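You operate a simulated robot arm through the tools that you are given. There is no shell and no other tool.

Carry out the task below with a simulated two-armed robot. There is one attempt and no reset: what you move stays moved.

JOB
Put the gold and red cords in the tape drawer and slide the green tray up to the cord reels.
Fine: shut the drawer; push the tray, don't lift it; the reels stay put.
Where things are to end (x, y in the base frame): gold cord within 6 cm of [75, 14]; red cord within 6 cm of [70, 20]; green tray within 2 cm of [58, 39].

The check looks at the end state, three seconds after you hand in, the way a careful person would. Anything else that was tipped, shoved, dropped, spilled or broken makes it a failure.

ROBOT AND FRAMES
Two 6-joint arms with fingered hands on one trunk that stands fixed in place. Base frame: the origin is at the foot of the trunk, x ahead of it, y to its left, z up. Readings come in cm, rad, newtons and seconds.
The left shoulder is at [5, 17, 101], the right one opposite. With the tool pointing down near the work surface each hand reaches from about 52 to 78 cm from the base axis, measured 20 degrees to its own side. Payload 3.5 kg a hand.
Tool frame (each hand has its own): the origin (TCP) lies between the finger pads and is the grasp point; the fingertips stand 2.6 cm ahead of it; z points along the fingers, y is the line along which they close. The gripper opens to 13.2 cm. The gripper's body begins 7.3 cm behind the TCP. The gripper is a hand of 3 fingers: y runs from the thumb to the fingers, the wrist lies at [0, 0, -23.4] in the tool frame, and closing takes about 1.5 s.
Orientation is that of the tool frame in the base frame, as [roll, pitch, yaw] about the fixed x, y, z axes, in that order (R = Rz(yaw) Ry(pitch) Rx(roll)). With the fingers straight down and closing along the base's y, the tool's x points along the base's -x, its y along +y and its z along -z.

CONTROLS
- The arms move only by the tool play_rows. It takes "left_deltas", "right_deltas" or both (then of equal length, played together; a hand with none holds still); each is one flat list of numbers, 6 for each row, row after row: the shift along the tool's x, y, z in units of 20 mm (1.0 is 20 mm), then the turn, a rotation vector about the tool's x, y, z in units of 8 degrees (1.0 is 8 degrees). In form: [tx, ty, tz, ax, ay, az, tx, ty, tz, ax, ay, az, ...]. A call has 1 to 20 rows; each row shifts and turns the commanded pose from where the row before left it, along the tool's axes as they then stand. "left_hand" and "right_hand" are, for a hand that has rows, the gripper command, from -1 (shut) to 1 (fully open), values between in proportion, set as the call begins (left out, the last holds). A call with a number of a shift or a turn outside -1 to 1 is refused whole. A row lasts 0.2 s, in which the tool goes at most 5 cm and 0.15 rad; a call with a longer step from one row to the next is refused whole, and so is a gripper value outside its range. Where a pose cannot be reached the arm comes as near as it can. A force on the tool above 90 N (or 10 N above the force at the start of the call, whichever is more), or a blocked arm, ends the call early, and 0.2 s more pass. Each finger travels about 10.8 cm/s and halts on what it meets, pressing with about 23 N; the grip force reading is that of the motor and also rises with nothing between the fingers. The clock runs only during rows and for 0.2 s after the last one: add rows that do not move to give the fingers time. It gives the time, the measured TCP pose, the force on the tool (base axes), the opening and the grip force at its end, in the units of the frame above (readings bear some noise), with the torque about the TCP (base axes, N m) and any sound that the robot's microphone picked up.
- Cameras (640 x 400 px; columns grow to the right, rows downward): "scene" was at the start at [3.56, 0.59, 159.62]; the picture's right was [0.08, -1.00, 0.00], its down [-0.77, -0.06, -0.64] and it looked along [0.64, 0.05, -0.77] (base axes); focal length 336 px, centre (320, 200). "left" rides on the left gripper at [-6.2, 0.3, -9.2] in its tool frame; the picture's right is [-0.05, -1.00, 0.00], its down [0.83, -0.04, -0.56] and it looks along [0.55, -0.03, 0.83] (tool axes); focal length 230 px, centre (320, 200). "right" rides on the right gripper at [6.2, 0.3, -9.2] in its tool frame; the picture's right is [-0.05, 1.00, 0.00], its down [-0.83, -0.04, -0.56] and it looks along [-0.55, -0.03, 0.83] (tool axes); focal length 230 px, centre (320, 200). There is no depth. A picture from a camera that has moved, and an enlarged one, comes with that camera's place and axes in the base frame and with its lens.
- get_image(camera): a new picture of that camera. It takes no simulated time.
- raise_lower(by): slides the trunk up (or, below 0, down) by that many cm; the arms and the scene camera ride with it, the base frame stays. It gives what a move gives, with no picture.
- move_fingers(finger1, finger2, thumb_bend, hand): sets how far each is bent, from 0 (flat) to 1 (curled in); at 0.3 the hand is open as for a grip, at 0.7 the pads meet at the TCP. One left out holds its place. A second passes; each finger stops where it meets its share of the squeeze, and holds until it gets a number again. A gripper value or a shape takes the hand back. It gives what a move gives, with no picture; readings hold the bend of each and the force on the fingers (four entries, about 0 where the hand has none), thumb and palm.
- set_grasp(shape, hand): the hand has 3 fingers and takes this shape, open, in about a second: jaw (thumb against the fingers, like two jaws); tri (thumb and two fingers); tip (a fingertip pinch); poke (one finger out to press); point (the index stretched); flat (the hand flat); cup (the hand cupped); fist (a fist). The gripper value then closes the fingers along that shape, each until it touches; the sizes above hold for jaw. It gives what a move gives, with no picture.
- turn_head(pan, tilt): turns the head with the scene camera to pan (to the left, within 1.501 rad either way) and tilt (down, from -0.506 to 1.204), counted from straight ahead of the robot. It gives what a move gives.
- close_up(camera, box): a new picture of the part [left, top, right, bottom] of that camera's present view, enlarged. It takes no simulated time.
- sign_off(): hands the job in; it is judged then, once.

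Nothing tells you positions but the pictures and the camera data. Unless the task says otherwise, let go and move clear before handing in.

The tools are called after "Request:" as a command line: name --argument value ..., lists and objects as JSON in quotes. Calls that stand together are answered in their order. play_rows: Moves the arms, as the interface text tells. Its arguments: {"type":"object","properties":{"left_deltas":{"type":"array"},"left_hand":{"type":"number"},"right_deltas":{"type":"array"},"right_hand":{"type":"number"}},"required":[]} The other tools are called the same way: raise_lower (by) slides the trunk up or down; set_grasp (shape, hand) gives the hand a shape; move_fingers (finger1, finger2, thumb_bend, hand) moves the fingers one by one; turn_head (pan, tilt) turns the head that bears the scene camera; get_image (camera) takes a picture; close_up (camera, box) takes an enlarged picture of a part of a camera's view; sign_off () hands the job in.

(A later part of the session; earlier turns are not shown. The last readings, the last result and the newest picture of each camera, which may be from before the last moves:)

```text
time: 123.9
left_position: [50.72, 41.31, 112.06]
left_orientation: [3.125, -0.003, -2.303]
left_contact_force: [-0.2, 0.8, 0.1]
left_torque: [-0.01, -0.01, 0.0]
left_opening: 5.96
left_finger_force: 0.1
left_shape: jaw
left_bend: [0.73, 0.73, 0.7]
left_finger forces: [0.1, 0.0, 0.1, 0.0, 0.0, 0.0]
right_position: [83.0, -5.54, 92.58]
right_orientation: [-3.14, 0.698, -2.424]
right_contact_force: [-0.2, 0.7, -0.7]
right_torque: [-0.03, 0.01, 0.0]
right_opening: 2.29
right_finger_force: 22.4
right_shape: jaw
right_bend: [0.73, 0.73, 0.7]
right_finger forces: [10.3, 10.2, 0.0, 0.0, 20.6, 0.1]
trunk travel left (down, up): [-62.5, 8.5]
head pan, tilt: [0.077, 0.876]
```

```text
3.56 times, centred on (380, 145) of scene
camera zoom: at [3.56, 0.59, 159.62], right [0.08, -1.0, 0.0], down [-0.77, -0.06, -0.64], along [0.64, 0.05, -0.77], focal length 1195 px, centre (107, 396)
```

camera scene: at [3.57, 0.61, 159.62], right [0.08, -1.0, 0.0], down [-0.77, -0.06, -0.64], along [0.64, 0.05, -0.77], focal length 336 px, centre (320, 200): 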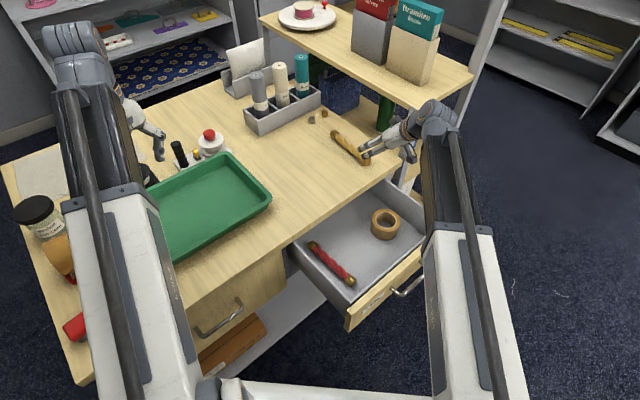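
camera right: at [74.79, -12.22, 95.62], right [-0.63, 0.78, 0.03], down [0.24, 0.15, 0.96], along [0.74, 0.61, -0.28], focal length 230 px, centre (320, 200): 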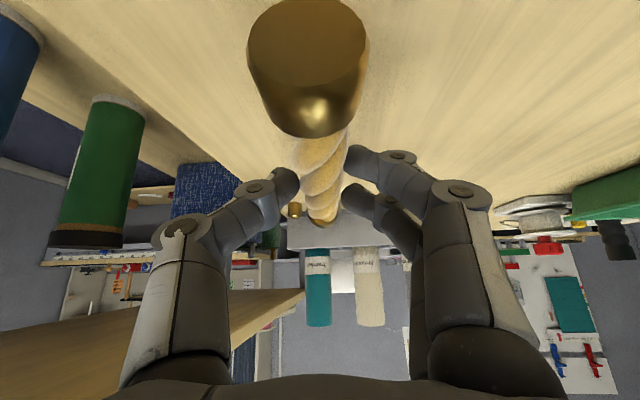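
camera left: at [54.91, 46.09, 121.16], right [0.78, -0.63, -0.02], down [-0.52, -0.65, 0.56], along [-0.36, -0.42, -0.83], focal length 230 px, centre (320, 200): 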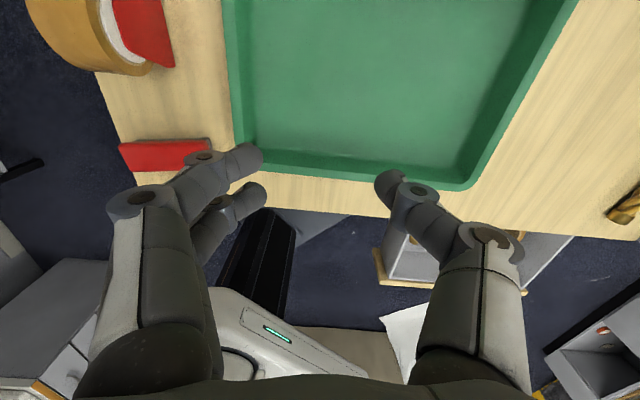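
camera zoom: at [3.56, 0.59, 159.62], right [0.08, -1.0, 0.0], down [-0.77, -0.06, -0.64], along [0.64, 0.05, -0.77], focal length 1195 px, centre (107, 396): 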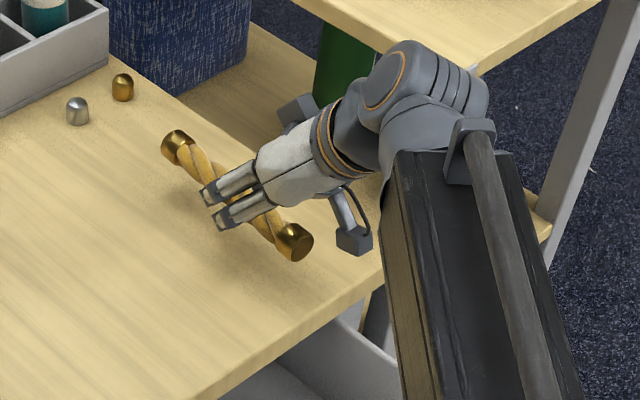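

The gold cord is up and level. The trunk will have to go lower for the right arm to place it, so I'll first swing the left arm off past the desk's left end, where it can come down safely.

Request:
play_rows --left_deltas '[0.218, 0.952, 0.071, 0, 0, 0, 0.218, 0.952, 0.071, 0, 0, 0, 0.218, 0.952, 0.071, 0, 0, 0, 0.218, 0.952, 0.071, 0, 0, 0, 0.218, 0.952, 0.071, 0, 0, 0, 0.218, 0.952, 0.071, 0, 0, 0, 0.218, 0.952, 0.071, 0, 0, 0, 0.218, 0.952, 0.071, 0, 0, 0, 0.218, 0.952, 0.071, 0, 0, 0, 0.218, 0.952, 0.071, 0, 0, 0, 0.218, 0.952, 0.071, 0, 0, 0, 0.218, 0.952, 0.071, 0, 0, 0, 0.218, 0.952, 0.071, 0, 0, 0, 0.218, 0.952, 0.071, 0, 0, 0]'

Request:
get_image --camera "left"

Request:
get_image --camera "scene"

```text
time: 126.9
left_position: [26.89, 54.61, 110.49]
left_orientation: [3.125, -0.002, -2.305]
left_contact_force: [0.2, -1.1, 0.6]
left_torque: [0.04, -0.02, 0.01]
left_opening: 5.95
left_finger_force: 0.0
left_shape: jaw
left_bend: [0.73, 0.73, 0.7]
left_finger forces: [0.0, 0.1, 0.1, 0.1, 0.1, 0.0]
right_position: [83.12, -5.47, 92.6]
right_orientation: [-3.14, 0.697, -2.425]
right_contact_force: [-0.3, -0.2, -0.3]
right_torque: [0.02, 0.02, 0.01]
right_opening: 2.29
right_finger_force: 23.1
right_shape: jaw
right_bend: [0.73, 0.73, 0.7]
right_finger forces: [10.2, 10.3, 0.0, 0.0, 20.6, 0.0]
trunk travel left (down, up): [-62.5, 8.5]
head pan, tilt: [0.077, 0.876]
```

```text
taken
camera left: at [31.05, 59.27, 119.62], right [0.78, -0.63, -0.02], down [-0.52, -0.65, 0.56], along [-0.36, -0.42, -0.83], focal length 230 px, centre (320, 200)
```

left: 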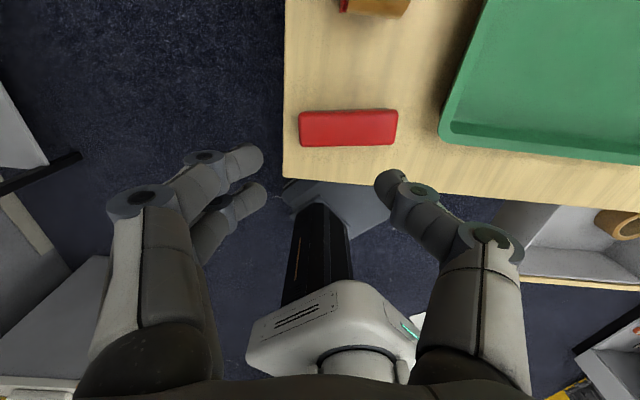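

```text
taken
camera scene: at [3.55, 0.6, 159.62], right [0.08, -1.0, 0.0], down [-0.77, -0.06, -0.64], along [0.64, 0.05, -0.77], focal length 336 px, centre (320, 200)
```

scene: 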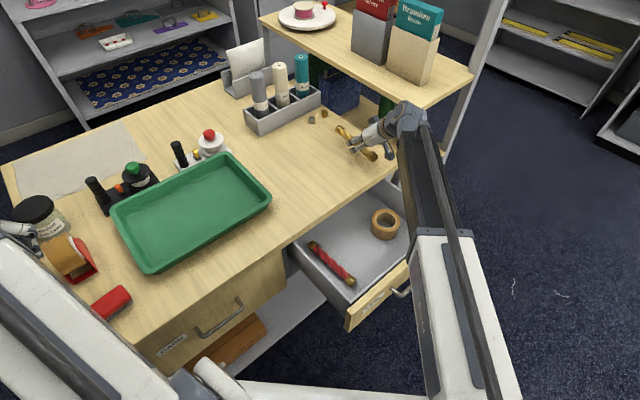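

The floor beyond the desk's left end is free. I'll continue the left arm to its parking spot there.

Request:
play_rows --left_deltas '[0.218, 0.952, 0.071, 0, 0, 0, 0.218, 0.952, 0.071, 0, 0, 0, 0.218, 0.952, 0.071, 0, 0, 0, 0.218, 0.952, 0.071, 0, 0, 0, 0.218, 0.952, 0.071, 0, 0, 0, 0.218, 0.952, 0.071, 0, 0, 0, 0.218, 0.952, 0.071, 0, 0, 0, 0.218, 0.952, 0.071, 0, 0, 0, 0.218, 0.952, 0.071, 0, 0, 0, 0.218, 0.952, 0.071, 0, 0, 0, 0.218, 0.952, 0.071, 0, 0, 0, 0.218, 0.952, 0.071, 0, 0, 0, 0.218, 0.952, 0.071, 0, 0, 0]'

Request:
get_image --camera "left"

```text
time: 129.7
left_position: [4.6, 66.82, 109.14]
left_orientation: [3.127, 0.0, -2.304]
left_contact_force: [-0.5, 0.3, -0.3]
left_torque: [-0.01, -0.01, -0.02]
left_opening: 5.97
left_finger_force: 0.0
left_shape: jaw
left_bend: [0.73, 0.73, 0.7]
left_finger forces: [0.1, 0.1, 0.0, 0.0, 0.0, 0.0]
right_position: [83.0, -5.52, 92.65]
right_orientation: [3.141, 0.699, -2.425]
right_contact_force: [-0.3, -0.2, -1.8]
right_torque: [-0.01, 0.0, 0.02]
right_opening: 2.29
right_finger_force: 22.5
right_shape: jaw
right_bend: [0.73, 0.73, 0.7]
right_finger forces: [10.3, 10.3, 0.0, 0.1, 20.5, 0.0]
trunk travel left (down, up): [-62.5, 8.5]
head pan, tilt: [0.077, 0.876]
```

```text
taken
camera left: at [8.78, 71.49, 118.21], right [0.78, -0.63, -0.02], down [-0.52, -0.65, 0.56], along [-0.36, -0.42, -0.83], focal length 230 px, centre (320, 200)
```

left: 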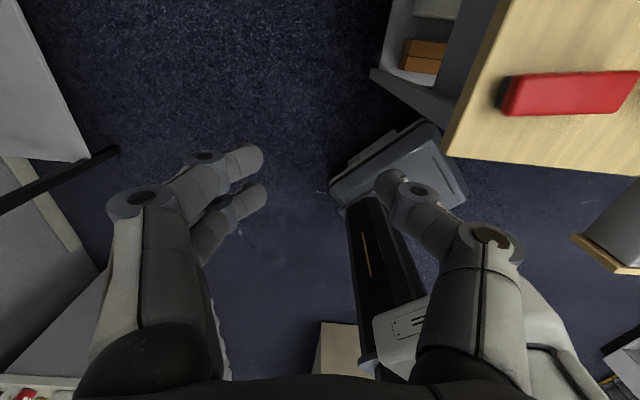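

The left hand is well off the desk. I'll shift it a little further from the desk corner while the right hand carries the gold cord up and back toward the drawer.

Request:
play_rows --left_deltas '[0.72, 0.8, 0, 0, 0, 0, 0.72, 0.8, 0, 0, 0, 0, 0.72, 0.8, 0, 0, 0, 0, 0.72, 0.8, 0, 0, 0, 0, 0, 0, 0, 0, 0, 0, 0, 0, 0, 0, 0, 0, 0, 0, 0, 0, 0, 0, 0, 0, 0, 0, 0, 0, 0, 0, 0, 0, 0, 0, 0, 0, 0, 0, 0, 0, 0, 0, 0, 0, 0, 0, 0, 0, 0, 0, 0, 0, 0, 0, 0, 0, 0, 0]' --right_deltas '[-0.194, 0.352, -0.988, 0, 0, 0, -0.194, 0.352, -0.988, 0, 0, 0, -0.194, 0.352, -0.988, 0, 0, 0, -0.194, 0.352, -0.988, 0, 0, 0, -0.194, 0.352, -0.988, 0, 0, 0, -0.194, 0.352, -0.988, 0, 0, 0, -0.194, 0.352, -0.988, 0, 0, 0, -0.194, 0.352, -0.988, 0, 0, 0, -0.194, 0.352, -0.988, 0, 0, 0, -0.194, 0.352, -0.988, 0, 0, 0, -0.194, 0.352, -0.988, 0, 0, 0, -0.194, 0.352, -0.988, 0, 0, 0, -0.194, 0.352, -0.988, 0, 0, 0]'

Request:
get_image --camera "right"

Request:
get_image --camera "scene"

```text
time: 132.5
left_position: [-3.78, 66.92, 109.33]
left_orientation: [3.127, -0.001, -2.302]
left_contact_force: [0.7, 0.8, 0.7]
left_torque: [-0.02, 0.01, 0.02]
left_opening: 5.96
left_finger_force: 0.1
left_shape: jaw
left_bend: [0.73, 0.73, 0.7]
left_finger forces: [0.0, 0.0, 0.0, 0.1, 0.1, 0.1]
right_position: [67.32, -7.03, 115.49]
right_orientation: [-3.14, 0.696, -2.425]
right_contact_force: [0.0, -0.1, -0.9]
right_torque: [-0.01, 0.0, -0.01]
right_opening: 2.29
right_finger_force: 23.2
right_shape: jaw
right_bend: [0.73, 0.73, 0.7]
right_finger forces: [10.3, 10.3, 0.0, 0.1, 20.6, 0.0]
trunk travel left (down, up): [-62.5, 8.5]
head pan, tilt: [0.077, 0.876]
```

```text
taken
camera right: at [59.23, -13.64, 118.48], right [-0.63, 0.78, 0.03], down [0.24, 0.15, 0.96], along [0.74, 0.61, -0.28], focal length 230 px, centre (320, 200)
```

right: 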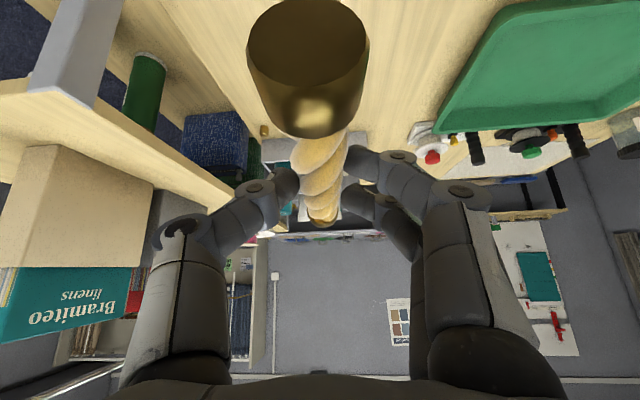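

```text
taken
camera scene: at [3.54, 0.6, 159.62], right [0.08, -1.0, 0.0], down [-0.77, -0.06, -0.64], along [0.64, 0.05, -0.77], focal length 336 px, centre (320, 200)
```

scene: 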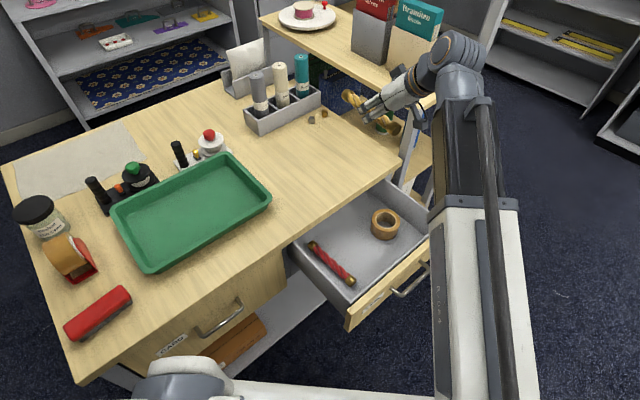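

Everything is as expected. I'll continue the right hand to a high point above the drawer.

Request:
play_rows --right_deltas '[-0.208, 0.35, -0.996, 0, 0, 0, -0.208, 0.35, -0.996, 0, 0, 0, -0.208, 0.35, -0.996, 0, 0, 0, -0.208, 0.35, -0.996, 0, 0, 0, -0.208, 0.35, -0.996, 0, 0, 0, -0.208, 0.35, -0.996, 0, 0, 0, -0.208, 0.35, -0.996, 0, 0, 0, -0.208, 0.35, -0.996, 0, 0, 0, -0.208, 0.35, -0.996, 0, 0, 0, -0.208, 0.35, -0.996, 0, 0, 0, -0.208, 0.35, -0.996, 0, 0, 0, -0.208, 0.35, -0.996, 0, 0, 0]'

Request:
get_image --camera "scene"

```text
time: 135.1
left_position: [-3.81, 67.03, 109.26]
left_orientation: [3.126, -0.002, -2.302]
left_contact_force: [-0.3, 1.1, 0.7]
left_torque: [0.0, 0.0, 0.02]
left_opening: 5.96
left_finger_force: 0.0
left_shape: jaw
left_bend: [0.73, 0.73, 0.7]
left_finger forces: [0.0, 0.0, 0.0, 0.0, 0.0, 0.1]
right_position: [53.32, -8.23, 137.05]
right_orientation: [-3.142, 0.698, -2.425]
right_contact_force: [-0.5, -0.5, -1.1]
right_torque: [-0.04, -0.03, 0.0]
right_opening: 2.29
right_finger_force: 22.3
right_shape: jaw
right_bend: [0.73, 0.73, 0.7]
right_finger forces: [10.3, 10.3, 0.1, 0.0, 20.6, 0.0]
trunk travel left (down, up): [-62.5, 8.5]
head pan, tilt: [0.077, 0.876]
```

```text
taken
camera scene: at [3.54, 0.6, 159.62], right [0.08, -1.0, 0.0], down [-0.77, -0.06, -0.64], along [0.64, 0.05, -0.77], focal length 336 px, centre (320, 200)
```

scene: 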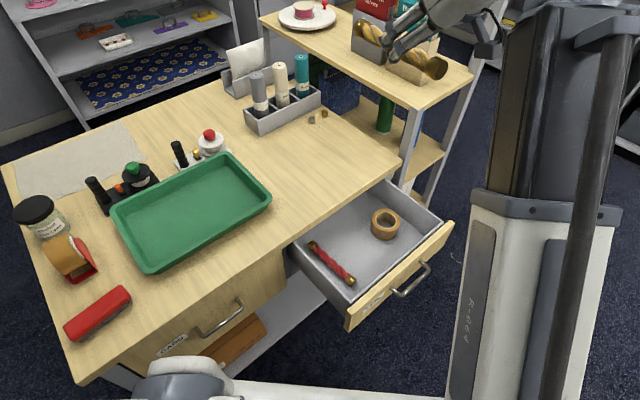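

The gold cord is now above the drawer at z≈137, with a full view of the scene and nothing disturbed. I'll lower the trunk in stages.

Request:
raise_lower --by -20

Request:
get_image --camera "scene"

Request:
get_image --camera "left"

```text
time: 137.2
left_position: [-3.79, 66.88, 89.25]
left_orientation: [3.127, -0.002, -2.304]
left_contact_force: [0.7, -0.3, 0.8]
left_torque: [0.01, -0.02, 0.0]
left_opening: 5.95
left_finger_force: 0.0
left_shape: jaw
left_bend: [0.73, 0.73, 0.7]
left_finger forces: [0.1, 0.0, 0.1, 0.0, 0.0, 0.0]
right_position: [53.33, -8.2, 117.02]
right_orientation: [3.141, 0.696, -2.427]
right_contact_force: [-0.5, 0.3, -0.4]
right_torque: [0.01, 0.01, 0.0]
right_opening: 2.26
right_finger_force: 23.1
right_shape: jaw
right_bend: [0.73, 0.73, 0.7]
right_finger forces: [10.2, 10.1, 0.1, 0.1, 20.7, 0.0]
trunk travel left (down, up): [-42.5, 28.5]
head pan, tilt: [0.077, 0.876]
```

```text
taken
camera scene: at [3.55, 0.59, 139.63], right [0.08, -1.0, 0.0], down [-0.77, -0.06, -0.64], along [0.64, 0.05, -0.77], focal length 336 px, centre (320, 200)
```

scene: 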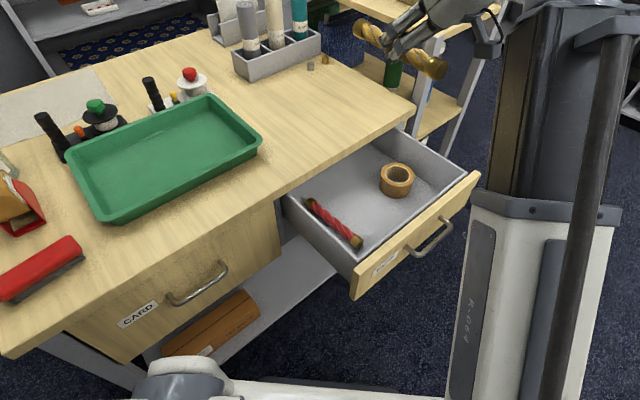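

```text
taken
camera left: at [0.36, 71.6, 98.39], right [0.78, -0.63, -0.02], down [-0.52, -0.65, 0.56], along [-0.36, -0.42, -0.83], focal length 230 px, centre (320, 200)
```

left: 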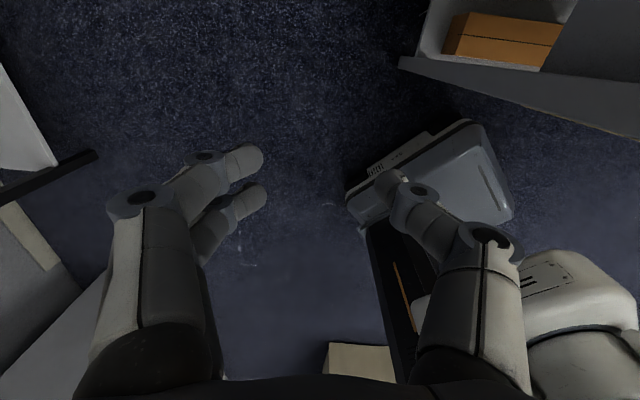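

All clear around both hands. I'll lower the remaining 22 cm.

Request:
raise_lower --by -22

Request:
get_image --camera "scene"

Request:
get_image --camera "right"

```text
time: 139.6
left_position: [-3.77, 66.97, 67.15]
left_orientation: [3.124, -0.001, -2.304]
left_contact_force: [0.4, 1.1, -1.1]
left_torque: [0.0, -0.01, 0.0]
left_opening: 5.99
left_finger_force: 0.0
left_shape: jaw
left_bend: [0.73, 0.73, 0.7]
left_finger forces: [0.0, 0.1, 0.0, 0.1, 0.1, 0.0]
right_position: [53.45, -8.39, 94.96]
right_orientation: [-3.141, 0.699, -2.427]
right_contact_force: [-0.1, -1.2, -0.8]
right_torque: [-0.01, -0.02, 0.0]
right_opening: 2.23
right_finger_force: 23.5
right_shape: jaw
right_bend: [0.73, 0.73, 0.7]
right_finger forces: [10.4, 10.1, 0.0, 0.0, 20.6, 0.0]
trunk travel left (down, up): [-20.5, 50.5]
head pan, tilt: [0.077, 0.876]
```

```text
taken
camera scene: at [3.55, 0.6, 117.63], right [0.08, -1.0, 0.0], down [-0.77, -0.06, -0.64], along [0.64, 0.05, -0.77], focal length 336 px, centre (320, 200)
```

scene: 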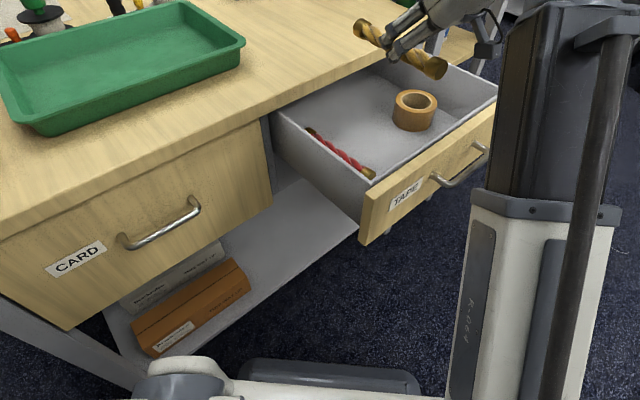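

```text
taken
camera right: at [45.12, -14.97, 98.07], right [-0.63, 0.78, 0.03], down [0.24, 0.15, 0.96], along [0.74, 0.61, -0.28], focal length 230 px, centre (320, 200)
```

right: 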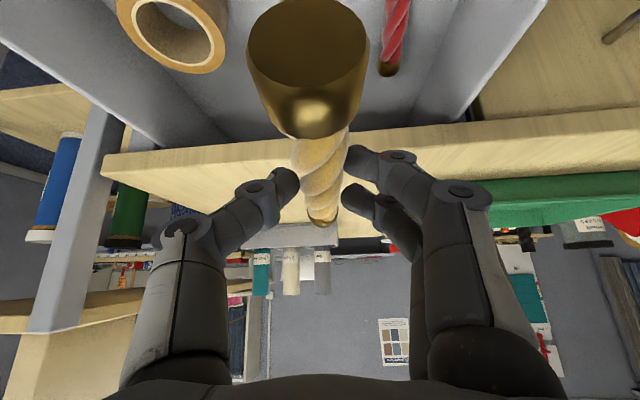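

The cord hangs centred over the drawer at u≈-44, with about 2 cm clear of the desk edge and of the drawer front. I'll lower it 10 cm.

Request:
play_rows --right_deltas '[0.3215, 0, 0.383, 0, 0, 0, 0.3215, 0, 0.383, 0, 0, 0, 0.3215, 0, 0.383, 0, 0, 0, 0.3215, 0, 0.383, 0, 0, 0, 0.3215, 0, 0.383, 0, 0, 0, 0.3215, 0, 0.383, 0, 0, 0, 0.3215, 0, 0.383, 0, 0, 0, 0.3215, 0, 0.383, 0, 0, 0, 0.3215, 0, 0.383, 0, 0, 0, 0.3215, 0, 0.383, 0, 0, 0]'

Request:
get_image --camera "scene"

Request:
get_image --camera "right"

```text
time: 141.8
left_position: [-3.74, 66.91, 67.3]
left_orientation: [3.125, -0.002, -2.305]
left_contact_force: [0.7, 0.1, 0.0]
left_torque: [0.01, 0.02, 0.0]
left_opening: 5.97
left_finger_force: 0.0
left_shape: jaw
left_bend: [0.73, 0.73, 0.7]
left_finger forces: [0.0, 0.0, 0.0, 0.0, 0.0, 0.0]
right_position: [53.33, -8.21, 85.05]
right_orientation: [-3.141, 0.699, -2.426]
right_contact_force: [-0.3, 0.0, -1.7]
right_torque: [-0.01, 0.02, 0.0]
right_opening: 2.28
right_finger_force: 23.7
right_shape: jaw
right_bend: [0.73, 0.73, 0.7]
right_finger forces: [10.3, 10.2, 0.0, 0.0, 20.5, 0.0]
trunk travel left (down, up): [-20.5, 50.5]
head pan, tilt: [0.077, 0.876]
```

```text
taken
camera scene: at [3.55, 0.6, 117.62], right [0.08, -1.0, 0.0], down [-0.77, -0.06, -0.64], along [0.64, 0.05, -0.77], focal length 336 px, centre (320, 200)
```

scene: 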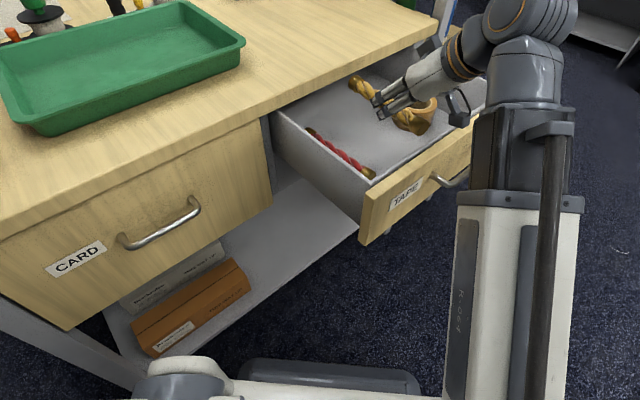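

```text
taken
camera right: at [45.17, -14.85, 88.09], right [-0.63, 0.78, 0.03], down [0.24, 0.15, 0.96], along [0.74, 0.61, -0.28], focal length 230 px, centre (320, 200)
```

right: 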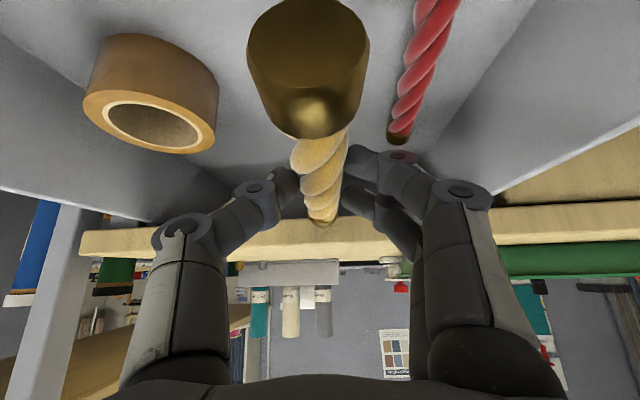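

The gold cord is passing below desk level between the red cord and the tape roll. I'll lower 5 cm more.

Request:
play_rows --right_deltas '[0.3215, 0, 0.383, 0, 0, 0, 0.3215, 0, 0.383, 0, 0, 0, 0.3215, 0, 0.383, 0, 0, 0, 0.3215, 0, 0.383, 0, 0, 0, 0.3215, 0, 0.383, 0, 0, 0]'

Request:
get_image --camera "scene"

Request:
get_image --camera "right"

```text
time: 143.0
left_position: [-3.88, 67.07, 67.33]
left_orientation: [3.125, 0.0, -2.304]
left_contact_force: [-0.2, 0.1, 0.1]
left_torque: [-0.02, -0.02, -0.01]
left_opening: 5.96
left_finger_force: 0.1
left_shape: jaw
left_bend: [0.73, 0.73, 0.7]
left_finger forces: [0.0, 0.1, 0.0, 0.1, 0.0, 0.0]
right_position: [53.46, -8.41, 80.28]
right_orientation: [-3.14, 0.7, -2.422]
right_contact_force: [2.3, -0.5, 16.9]
right_torque: [-1.26, 1.63, 0.27]
right_opening: 2.28
right_finger_force: 22.7
right_shape: jaw
right_bend: [0.73, 0.73, 0.7]
right_finger forces: [10.3, 10.2, 0.0, 0.0, 20.7, 0.0]
trunk travel left (down, up): [-20.5, 50.5]
head pan, tilt: [0.077, 0.876]
```

```text
taken
camera scene: at [3.49, 0.61, 117.67], right [0.08, -1.0, 0.0], down [-0.77, -0.06, -0.64], along [0.64, 0.05, -0.77], focal length 336 px, centre (320, 200)
```

scene: 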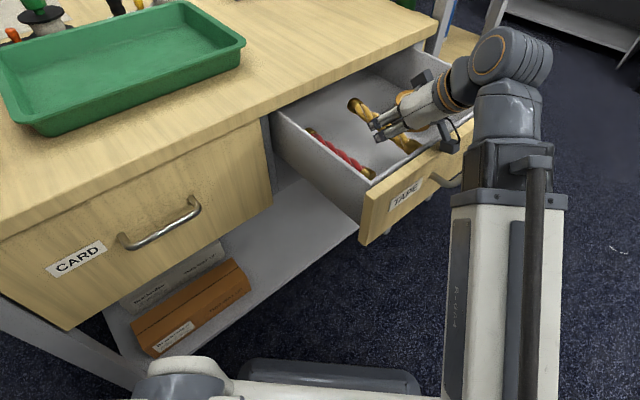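

```text
taken
camera right: at [45.18, -14.96, 83.27], right [-0.62, 0.78, 0.03], down [0.24, 0.15, 0.96], along [0.74, 0.61, -0.28], focal length 230 px, centre (320, 200)
```

right: 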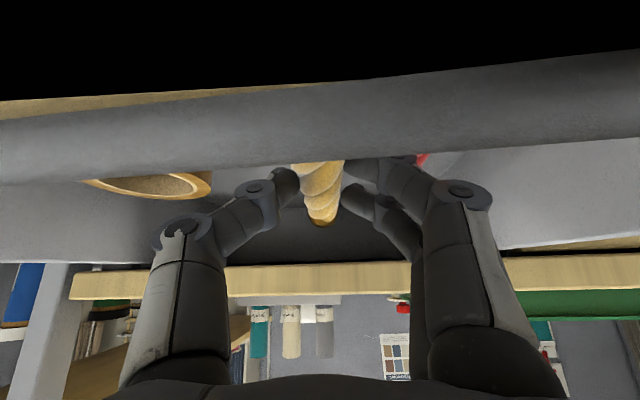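

The force and torque show the right hand's camera block has touched the top of the drawer front. I'll lift 1 cm, move inward so the block sits inside the drawer (the cord slides under the desktop edge), then continue down.

Request:
play_rows --right_deltas '[-0.3215, 0, -0.383, 0, 0, 0, -0.488, 0.1, 0.41, 0, 0, 0, -0.488, 0.1, 0.41, 0, 0, 0, -0.488, 0.1, 0.41, 0, 0, 0, -0.488, 0.1, 0.41, 0, 0, 0]'

Request:
get_image --camera "scene"

Request:
get_image --camera "right"

```text
time: 144.2
left_position: [-3.75, 67.03, 67.27]
left_orientation: [3.127, 0.0, -2.304]
left_contact_force: [0.1, -0.1, 0.0]
left_torque: [0.0, 0.0, 0.0]
left_opening: 5.98
left_finger_force: 0.1
left_shape: jaw
left_bend: [0.73, 0.73, 0.7]
left_finger forces: [0.1, 0.1, 0.0, 0.0, 0.0, 0.0]
right_position: [56.78, -4.46, 81.06]
right_orientation: [3.141, 0.7, -2.425]
right_contact_force: [-0.2, 0.1, -0.6]
right_torque: [0.02, 0.03, -0.03]
right_opening: 2.3
right_finger_force: 23.1
right_shape: jaw
right_bend: [0.73, 0.73, 0.7]
right_finger forces: [10.3, 10.2, 0.1, 0.1, 20.5, 0.0]
trunk travel left (down, up): [-20.5, 50.5]
head pan, tilt: [0.077, 0.876]
```

```text
taken
camera scene: at [3.55, 0.59, 117.62], right [0.08, -1.0, 0.0], down [-0.77, -0.06, -0.64], along [0.64, 0.05, -0.77], focal length 336 px, centre (320, 200)
```

scene: 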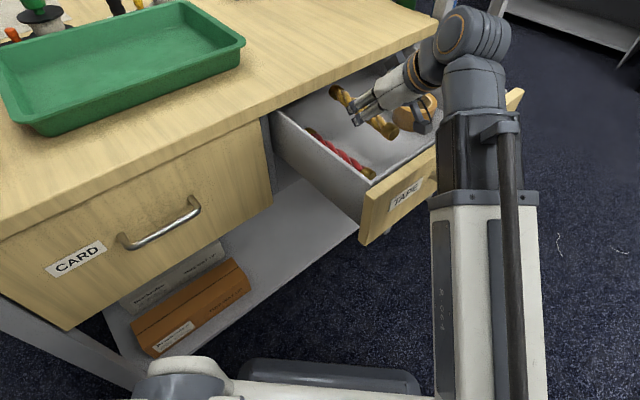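

```text
taken
camera right: at [48.5, -11.08, 84.03], right [-0.62, 0.78, 0.03], down [0.24, 0.15, 0.96], along [0.74, 0.61, -0.28], focal length 230 px, centre (320, 200)
```

right: 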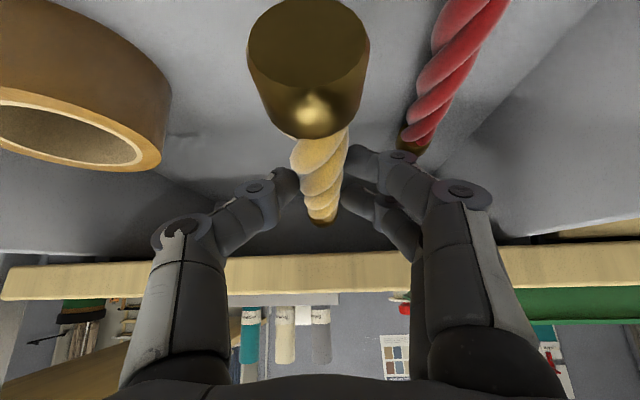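

The camera block is now inside the drawer and the gold cord sits between the red cord and the tape roll with room to spare. I'll lower about 5.5 cm, just short of the floor.

Request:
play_rows --right_deltas '[0.3215, 0, 0.383, 0, 0, 0, 0.3215, 0, 0.383, 0, 0, 0, 0.3215, 0, 0.383, 0, 0, 0, 0.3215, 0, 0.383, 0, 0, 0, 0.3215, 0, 0.383, 0, 0, 0]'

Request:
get_image --camera "scene"

Request:
get_image --camera "right"

```text
time: 145.4
left_position: [-3.87, 67.0, 67.24]
left_orientation: [3.126, 0.0, -2.302]
left_contact_force: [-0.5, 0.4, -0.7]
left_torque: [0.03, -0.01, 0.0]
left_opening: 5.95
left_finger_force: 0.1
left_shape: jaw
left_bend: [0.73, 0.73, 0.7]
left_finger forces: [0.1, 0.0, 0.0, 0.0, 0.0, 0.0]
right_position: [56.81, -4.31, 76.12]
right_orientation: [3.142, 0.699, -2.424]
right_contact_force: [0.5, -0.6, -0.7]
right_torque: [-0.02, 0.03, 0.02]
right_opening: 2.25
right_finger_force: 22.8
right_shape: jaw
right_bend: [0.73, 0.73, 0.7]
right_finger forces: [10.3, 10.2, 0.0, 0.0, 20.5, 0.1]
trunk travel left (down, up): [-20.5, 50.5]
head pan, tilt: [0.077, 0.876]
```

```text
taken
camera scene: at [3.55, 0.6, 117.62], right [0.08, -1.0, 0.0], down [-0.77, -0.06, -0.64], along [0.64, 0.05, -0.77], focal length 336 px, centre (320, 200)
```

scene: 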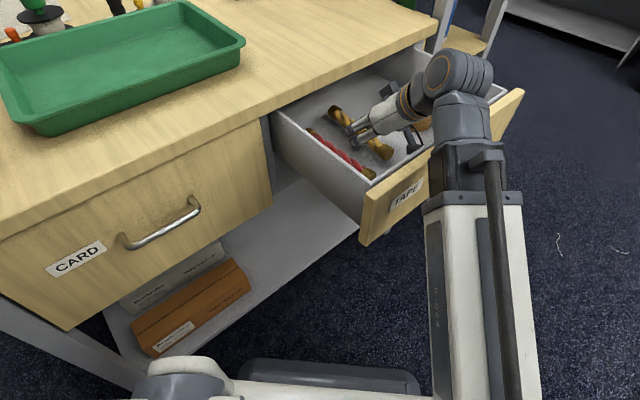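

```text
taken
camera right: at [48.5, -10.97, 79.11], right [-0.63, 0.78, 0.03], down [0.24, 0.15, 0.96], along [0.74, 0.61, -0.28], focal length 230 px, centre (320, 200)
```

right: 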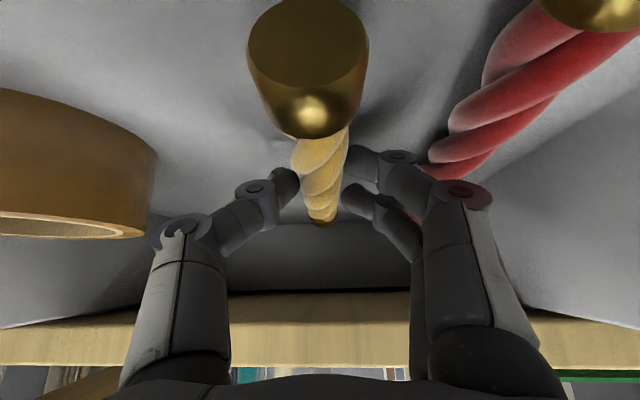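

About 1 cm to go. I'll lower gently in small steps.

Request:
play_rows --right_deltas '[0.1, 0, 0.12, 0, 0, 0, 0.1, 0, 0.12, 0, 0, 0, 0.06, 0, 0.07, 0, 0, 0]'

```text
time: 146.2
left_position: [-3.93, 66.94, 67.28]
left_orientation: [3.126, -0.003, -2.303]
left_contact_force: [0.3, -0.1, -1.0]
left_torque: [-0.02, -0.03, 0.03]
left_opening: 5.96
left_finger_force: 0.0
left_shape: jaw
left_bend: [0.73, 0.73, 0.7]
left_finger forces: [0.1, 0.0, 0.1, 0.0, 0.0, 0.0]
right_position: [56.83, -4.3, 75.2]
right_orientation: [-3.137, 0.698, -2.427]
right_contact_force: [0.9, -1.0, 0.9]
right_torque: [0.01, -0.01, 0.01]
right_opening: 2.26
right_finger_force: 23.2
right_shape: jaw
right_bend: [0.73, 0.73, 0.7]
right_finger forces: [10.4, 10.3, 0.0, 0.0, 21.4, 0.1]
trunk travel left (down, up): [-20.5, 50.5]
head pan, tilt: [0.077, 0.876]
```

The cord is barely touching the floor. I'll lower a hair more and release with a modest opening.

Request:
play_rows --right_deltas '[0.04, 0, 0.05, 0, 0, 0]'

Request:
play_rows --right_deltas '[0, 0, 0, 0, 0, 0, 0, 0, 0, 0, 0, 0, 0, 0, 0, 0, 0, 0, 0, 0, 0, 0, 0, 0, 0, 0, 0, 0, 0, 0]' --right_hand -0.2

Request:
get_image --camera "right"

Request:
close_up --camera "scene" --box '[260, 40, 540, 220]'

```text
time: 146.6
left_position: [-3.77, 66.88, 67.25]
left_orientation: [3.125, -0.001, -2.305]
left_contact_force: [-0.4, 0.0, 0.1]
left_torque: [0.0, -0.01, -0.01]
left_opening: 5.93
left_finger_force: 0.0
left_shape: jaw
left_bend: [0.73, 0.73, 0.7]
left_finger forces: [0.0, 0.0, 0.1, 0.0, 0.0, 0.0]
right_position: [56.74, -4.21, 75.2]
right_orientation: [-3.14, 0.699, -2.426]
right_contact_force: [1.7, -1.9, 8.1]
right_torque: [0.05, -0.08, -0.06]
right_opening: 2.3
right_finger_force: 22.8
right_shape: jaw
right_bend: [0.73, 0.73, 0.7]
right_finger forces: [11.5, 10.3, 0.1, 0.0, 23.5, 0.0]
trunk travel left (down, up): [-20.5, 50.5]
head pan, tilt: [0.077, 0.876]
```

```text
time: 147.8
left_position: [-3.75, 66.83, 67.24]
left_orientation: [3.125, -0.002, -2.304]
left_contact_force: [0.5, 0.7, -0.3]
left_torque: [0.03, 0.01, 0.01]
left_opening: 5.97
left_finger_force: 0.0
left_shape: jaw
left_bend: [0.73, 0.73, 0.7]
left_finger forces: [0.0, 0.0, 0.0, 0.0, 0.0, 0.0]
right_position: [56.77, -4.26, 75.13]
right_orientation: [-3.141, 0.698, -2.425]
right_contact_force: [1.1, -1.7, 4.4]
right_torque: [0.03, 0.03, -0.02]
right_opening: 5.08
right_finger_force: 0.1
right_shape: jaw
right_bend: [0.75, 0.73, 0.7]
right_finger forces: [4.7, 0.1, 0.1, 0.0, 0.1, 0.1]
trunk travel left (down, up): [-20.5, 50.5]
head pan, tilt: [0.077, 0.876]
```

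```text
taken
camera right: at [48.5, -10.9, 78.17], right [-0.63, 0.78, 0.03], down [0.24, 0.15, 0.96], along [0.74, 0.61, -0.28], focal length 230 px, centre (320, 200)
```

right: 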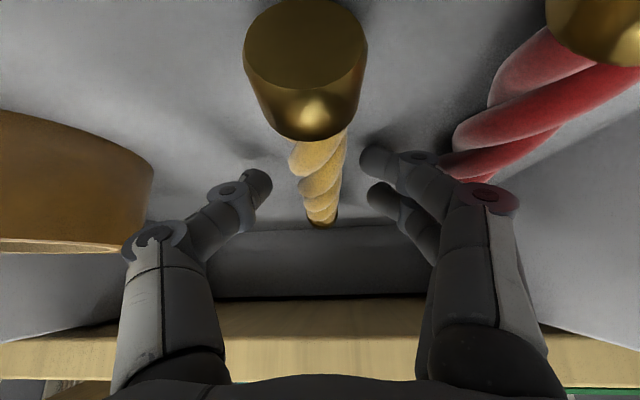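

```text
2.22 times, centred on (400, 130) of scene
camera zoom: at [3.53, 0.59, 117.62], right [0.08, -1.0, 0.0], down [-0.77, -0.06, -0.64], along [0.64, 0.05, -0.77], focal length 747 px, centre (142, 356)
```

zoom: 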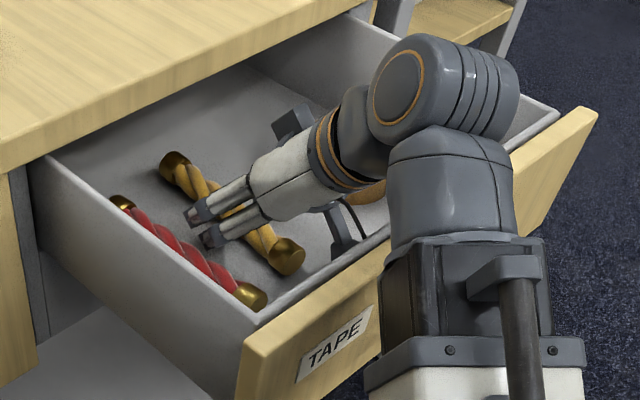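

Gold is released and lying beside red in the drawer, with the tape roll untouched. I'll raise the right hand straight up out of the drawer.

Request:
play_rows --right_deltas '[-0.16, 0, -0.19, 0, 0, 0, -0.16, 0, -0.19, 0, 0, 0, -0.3215, 0, -0.383, 0, 0, 0, -0.3215, 0, -0.383, 0, 0, 0, -0.3215, 0, -0.383, 0, 0, 0, -0.643, 0, -0.766, 0, 0, 0, -0.643, 0, -0.766, 0, 0, 0, -0.643, 0, -0.766, 0, 0, 0, -0.643, 0, -0.766, 0, 0, 0, -0.643, 0, -0.766, 0, 0, 0, -0.643, 0, -0.766, 0, 0, 0, -0.643, 0, -0.766, 0, 0, 0]'

Request:
get_image --camera "scene"

Request:
get_image --camera "right"

```text
time: 150.4
left_position: [-3.77, 66.9, 67.2]
left_orientation: [3.127, -0.001, -2.304]
left_contact_force: [-0.3, 0.5, -0.4]
left_torque: [0.0, -0.03, 0.0]
left_opening: 5.98
left_finger_force: 0.0
left_shape: jaw
left_bend: [0.73, 0.73, 0.7]
left_finger forces: [0.0, 0.0, 0.0, 0.1, 0.1, 0.0]
right_position: [56.6, -4.17, 93.05]
right_orientation: [-3.14, 0.698, -2.426]
right_contact_force: [0.7, 1.4, -0.6]
right_torque: [-0.01, -0.02, -0.03]
right_opening: 5.24
right_finger_force: 0.1
right_shape: jaw
right_bend: [0.73, 0.73, 0.7]
right_finger forces: [0.1, 0.0, 0.0, 0.0, 0.0, 0.0]
trunk travel left (down, up): [-20.5, 50.5]
head pan, tilt: [0.077, 0.876]
```

```text
taken
camera scene: at [3.55, 0.6, 117.62], right [0.08, -1.0, 0.0], down [-0.77, -0.06, -0.64], along [0.64, 0.05, -0.77], focal length 336 px, centre (320, 200)
```

scene: 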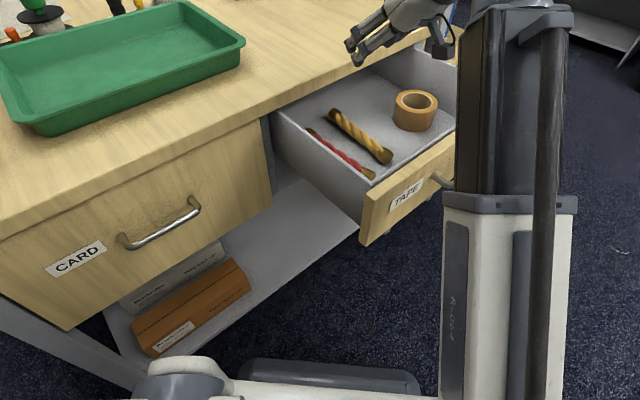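

```text
taken
camera right: at [48.47, -10.91, 96.09], right [-0.63, 0.78, 0.03], down [0.24, 0.15, 0.96], along [0.74, 0.61, -0.28], focal length 230 px, centre (320, 200)
```

right: 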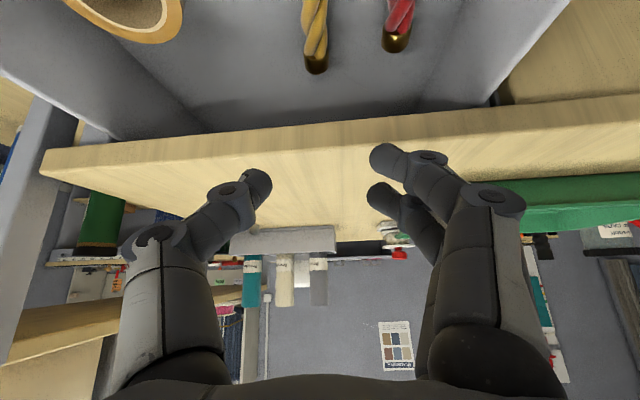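

Both cords now lie in the drawer. Next the drawer must be shut; the left arm can do that with the same handle grip it used to open it. I'll raise the trunk and swap the arms.

Request:
raise_lower --by 42

Request:
get_image --camera "scene"

Request:
get_image --camera "left"

```text
refused: 42 is not a number from -40 to 40
```

```text
taken
camera scene: at [3.55, 0.6, 117.62], right [0.08, -1.0, 0.0], down [-0.77, -0.06, -0.64], along [0.64, 0.05, -0.77], focal length 336 px, centre (320, 200)
```

scene: 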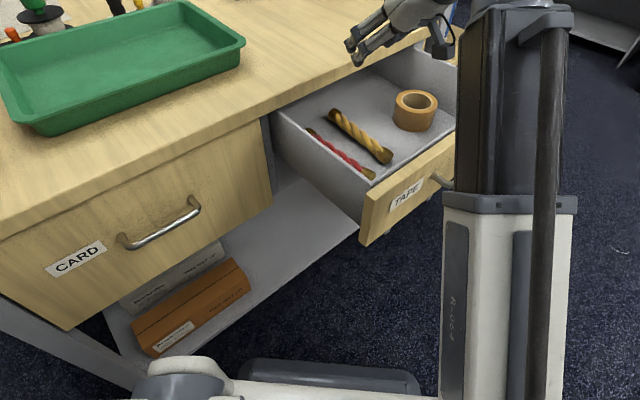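

```text
taken
camera left: at [0.36, 71.61, 76.39], right [0.78, -0.63, -0.02], down [-0.52, -0.65, 0.56], along [-0.36, -0.42, -0.83], focal length 230 px, centre (320, 200)
```

left: 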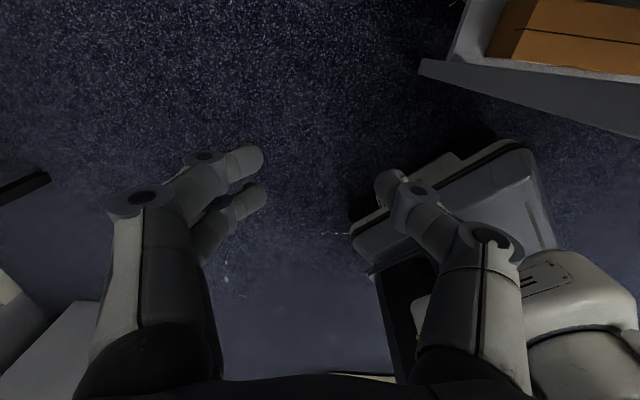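

The trunk move is limited to 40 cm per call, so I'll raise it in two steps, with both arms clear above and below.

Request:
raise_lower --by 21

Request:
raise_lower --by 21

Request:
get_image --camera "scene"

Request:
get_image --camera "left"

```text
time: 152.6
left_position: [-3.74, 67.0, 88.25]
left_orientation: [3.125, -0.002, -2.303]
left_contact_force: [0.2, -0.3, 0.4]
left_torque: [0.01, 0.02, 0.01]
left_opening: 5.98
left_finger_force: 0.0
left_shape: jaw
left_bend: [0.73, 0.73, 0.7]
left_finger forces: [0.0, 0.1, 0.1, 0.1, 0.1, 0.0]
right_position: [56.75, -4.32, 113.93]
right_orientation: [3.141, 0.698, -2.426]
right_contact_force: [-0.1, -0.2, 0.6]
right_torque: [-0.02, 0.0, -0.04]
right_opening: 5.21
right_finger_force: 0.1
right_shape: jaw
right_bend: [0.73, 0.73, 0.7]
right_finger forces: [0.0, 0.0, 0.1, 0.1, 0.1, 0.1]
trunk travel left (down, up): [-41.5, 29.5]
head pan, tilt: [0.077, 0.876]
```

```text
time: 154.9
left_position: [-3.76, 66.82, 109.19]
left_orientation: [3.126, -0.001, -2.304]
left_contact_force: [-0.1, -0.5, -0.5]
left_torque: [-0.02, 0.0, 0.0]
left_opening: 5.97
left_finger_force: 0.1
left_shape: jaw
left_bend: [0.73, 0.73, 0.7]
left_finger forces: [0.0, 0.0, 0.1, 0.0, 0.1, 0.0]
right_position: [56.76, -4.3, 135.06]
right_orientation: [-3.139, 0.697, -2.429]
right_contact_force: [-0.7, -0.3, -0.1]
right_torque: [0.02, 0.01, 0.02]
right_opening: 5.21
right_finger_force: 0.1
right_shape: jaw
right_bend: [0.73, 0.73, 0.7]
right_finger forces: [0.1, 0.1, 0.0, 0.0, 0.1, 0.0]
trunk travel left (down, up): [-62.5, 8.5]
head pan, tilt: [0.077, 0.876]
```

```text
taken
camera scene: at [3.55, 0.6, 159.62], right [0.08, -1.0, 0.0], down [-0.77, -0.06, -0.64], along [0.64, 0.05, -0.77], focal length 336 px, centre (320, 200)
```

scene: 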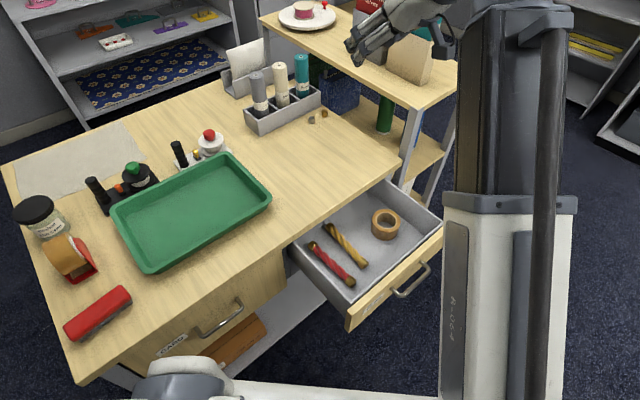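

```text
taken
camera left: at [0.36, 71.61, 118.38], right [0.78, -0.63, -0.02], down [-0.52, -0.65, 0.56], along [-0.36, -0.42, -0.83], focal length 230 px, centre (320, 200)
```

left: 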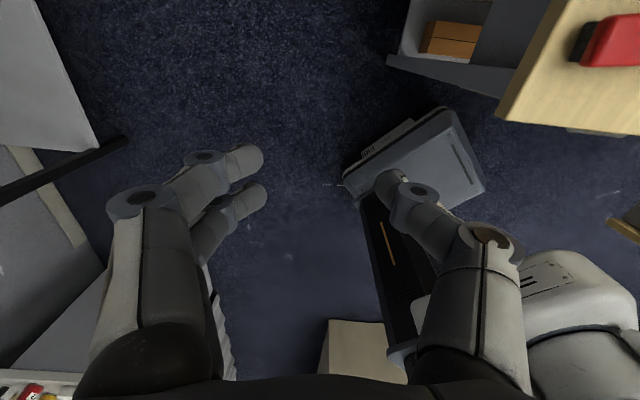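

Both cords lie parallel in the drawer beside the tape roll. I'll take a close look to verify their positions and the tray.

Request:
close_up --camera "scene" --box '[280, 170, 460, 340]'

Request:
close_up --camera "scene" --box '[80, 110, 300, 290]'

```text
2.35 times, centred on (370, 255) of scene
camera zoom: at [3.55, 0.6, 159.62], right [0.08, -1.0, 0.0], down [-0.77, -0.06, -0.64], along [0.64, 0.05, -0.77], focal length 791 px, centre (202, 71)
```

zoom: 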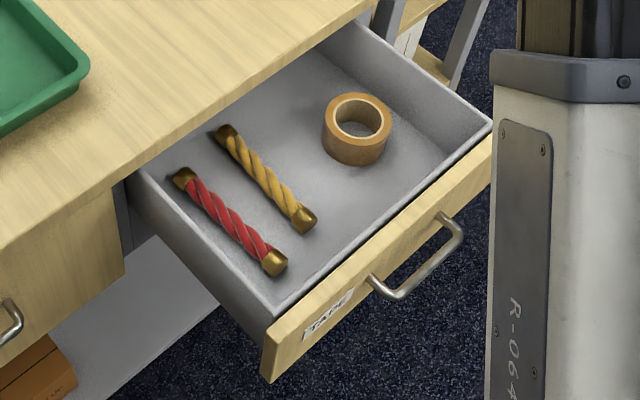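

```text
2.22 times, centred on (190, 200) of scene
camera zoom: at [3.55, 0.6, 159.62], right [0.08, -1.0, 0.0], down [-0.77, -0.06, -0.64], along [0.64, 0.05, -0.77], focal length 747 px, centre (609, 200)
```

zoom: 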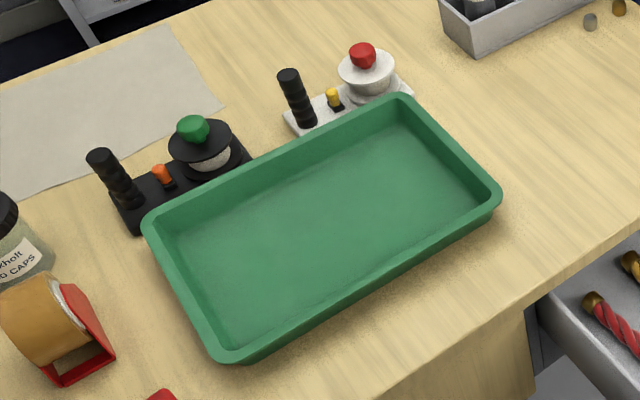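

Measured from here, the tray centre is about (57.9, 39.3), and the cords should end close to their targets once the drawer shuts. I'll now swing the right arm out to the side and bring the left arm back over the desk, both high.

Request:
play_rows --left_deltas '[-0.293, -0.96, -0.045, 0, 0, 0, -0.293, -0.96, -0.045, 0, 0, 0, -0.293, -0.96, -0.045, 0, 0, 0, -0.293, -0.96, -0.045, 0, 0, 0, -0.293, -0.96, -0.045, 0, 0, 0, -0.293, -0.96, -0.045, 0, 0, 0, -0.293, -0.96, -0.045, 0, 0, 0, -0.293, -0.96, -0.045, 0, 0, 0, -0.293, -0.96, -0.045, 0, 0, 0, -0.293, -0.96, -0.045, 0, 0, 0, -0.293, -0.96, -0.045, 0, 0, 0, -0.293, -0.96, -0.045, 0, 0, 0, -0.293, -0.96, -0.045, 0, 0, 0, -0.293, -0.96, -0.045, 0, 0, 0, -0.293, -0.96, -0.045, 0, 0, 0]' --right_deltas '[0.83, -0.55, -0.153, 0, 0, 0, 0.83, -0.55, -0.153, 0, 0, 0, 0.83, -0.55, -0.153, 0, 0, 0, 0.83, -0.55, -0.153, 0, 0, 0, 0.83, -0.55, -0.153, 0, 0, 0, 0.83, -0.55, -0.153, 0, 0, 0, 0.83, -0.55, -0.153, 0, 0, 0, 0.83, -0.55, -0.153, 0, 0, 0, 0.83, -0.55, -0.153, 0, 0, 0, 0.83, -0.55, -0.153, 0, 0, 0, 0.83, -0.55, -0.153, 0, 0, 0, 0.83, -0.55, -0.153, 0, 0, 0, 0.83, -0.55, -0.153, 0, 0, 0, 0.83, -0.55, -0.153, 0, 0, 0, 0.83, -0.55, -0.153, 0, 0, 0]'

Request:
get_image --camera "scene"

```text
time: 158.1
left_position: [23.73, 54.24, 110.17]
left_orientation: [3.125, -0.003, -2.302]
left_contact_force: [-0.1, 0.5, -0.9]
left_torque: [-0.02, 0.01, -0.03]
left_opening: 5.97
left_finger_force: 0.1
left_shape: jaw
left_bend: [0.73, 0.73, 0.7]
left_finger forces: [0.1, 0.0, 0.0, 0.1, 0.0, 0.0]
right_position: [50.9, -31.19, 122.71]
right_orientation: [-3.141, 0.697, -2.426]
right_contact_force: [0.4, 0.8, -1.5]
right_torque: [0.01, 0.0, 0.0]
right_opening: 5.22
right_finger_force: 0.0
right_shape: jaw
right_bend: [0.73, 0.73, 0.7]
right_finger forces: [0.1, 0.0, 0.0, 0.0, 0.0, 0.0]
trunk travel left (down, up): [-62.5, 8.5]
head pan, tilt: [0.077, 0.876]
```

```text
taken
camera scene: at [3.56, 0.57, 159.62], right [0.08, -1.0, 0.0], down [-0.77, -0.06, -0.64], along [0.64, 0.05, -0.77], focal length 336 px, centre (320, 200)
```

scene: 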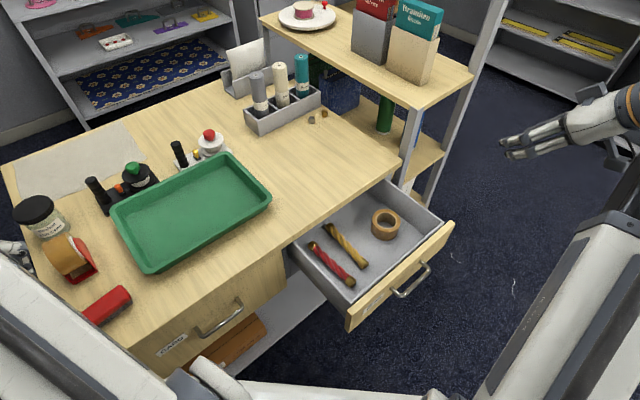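

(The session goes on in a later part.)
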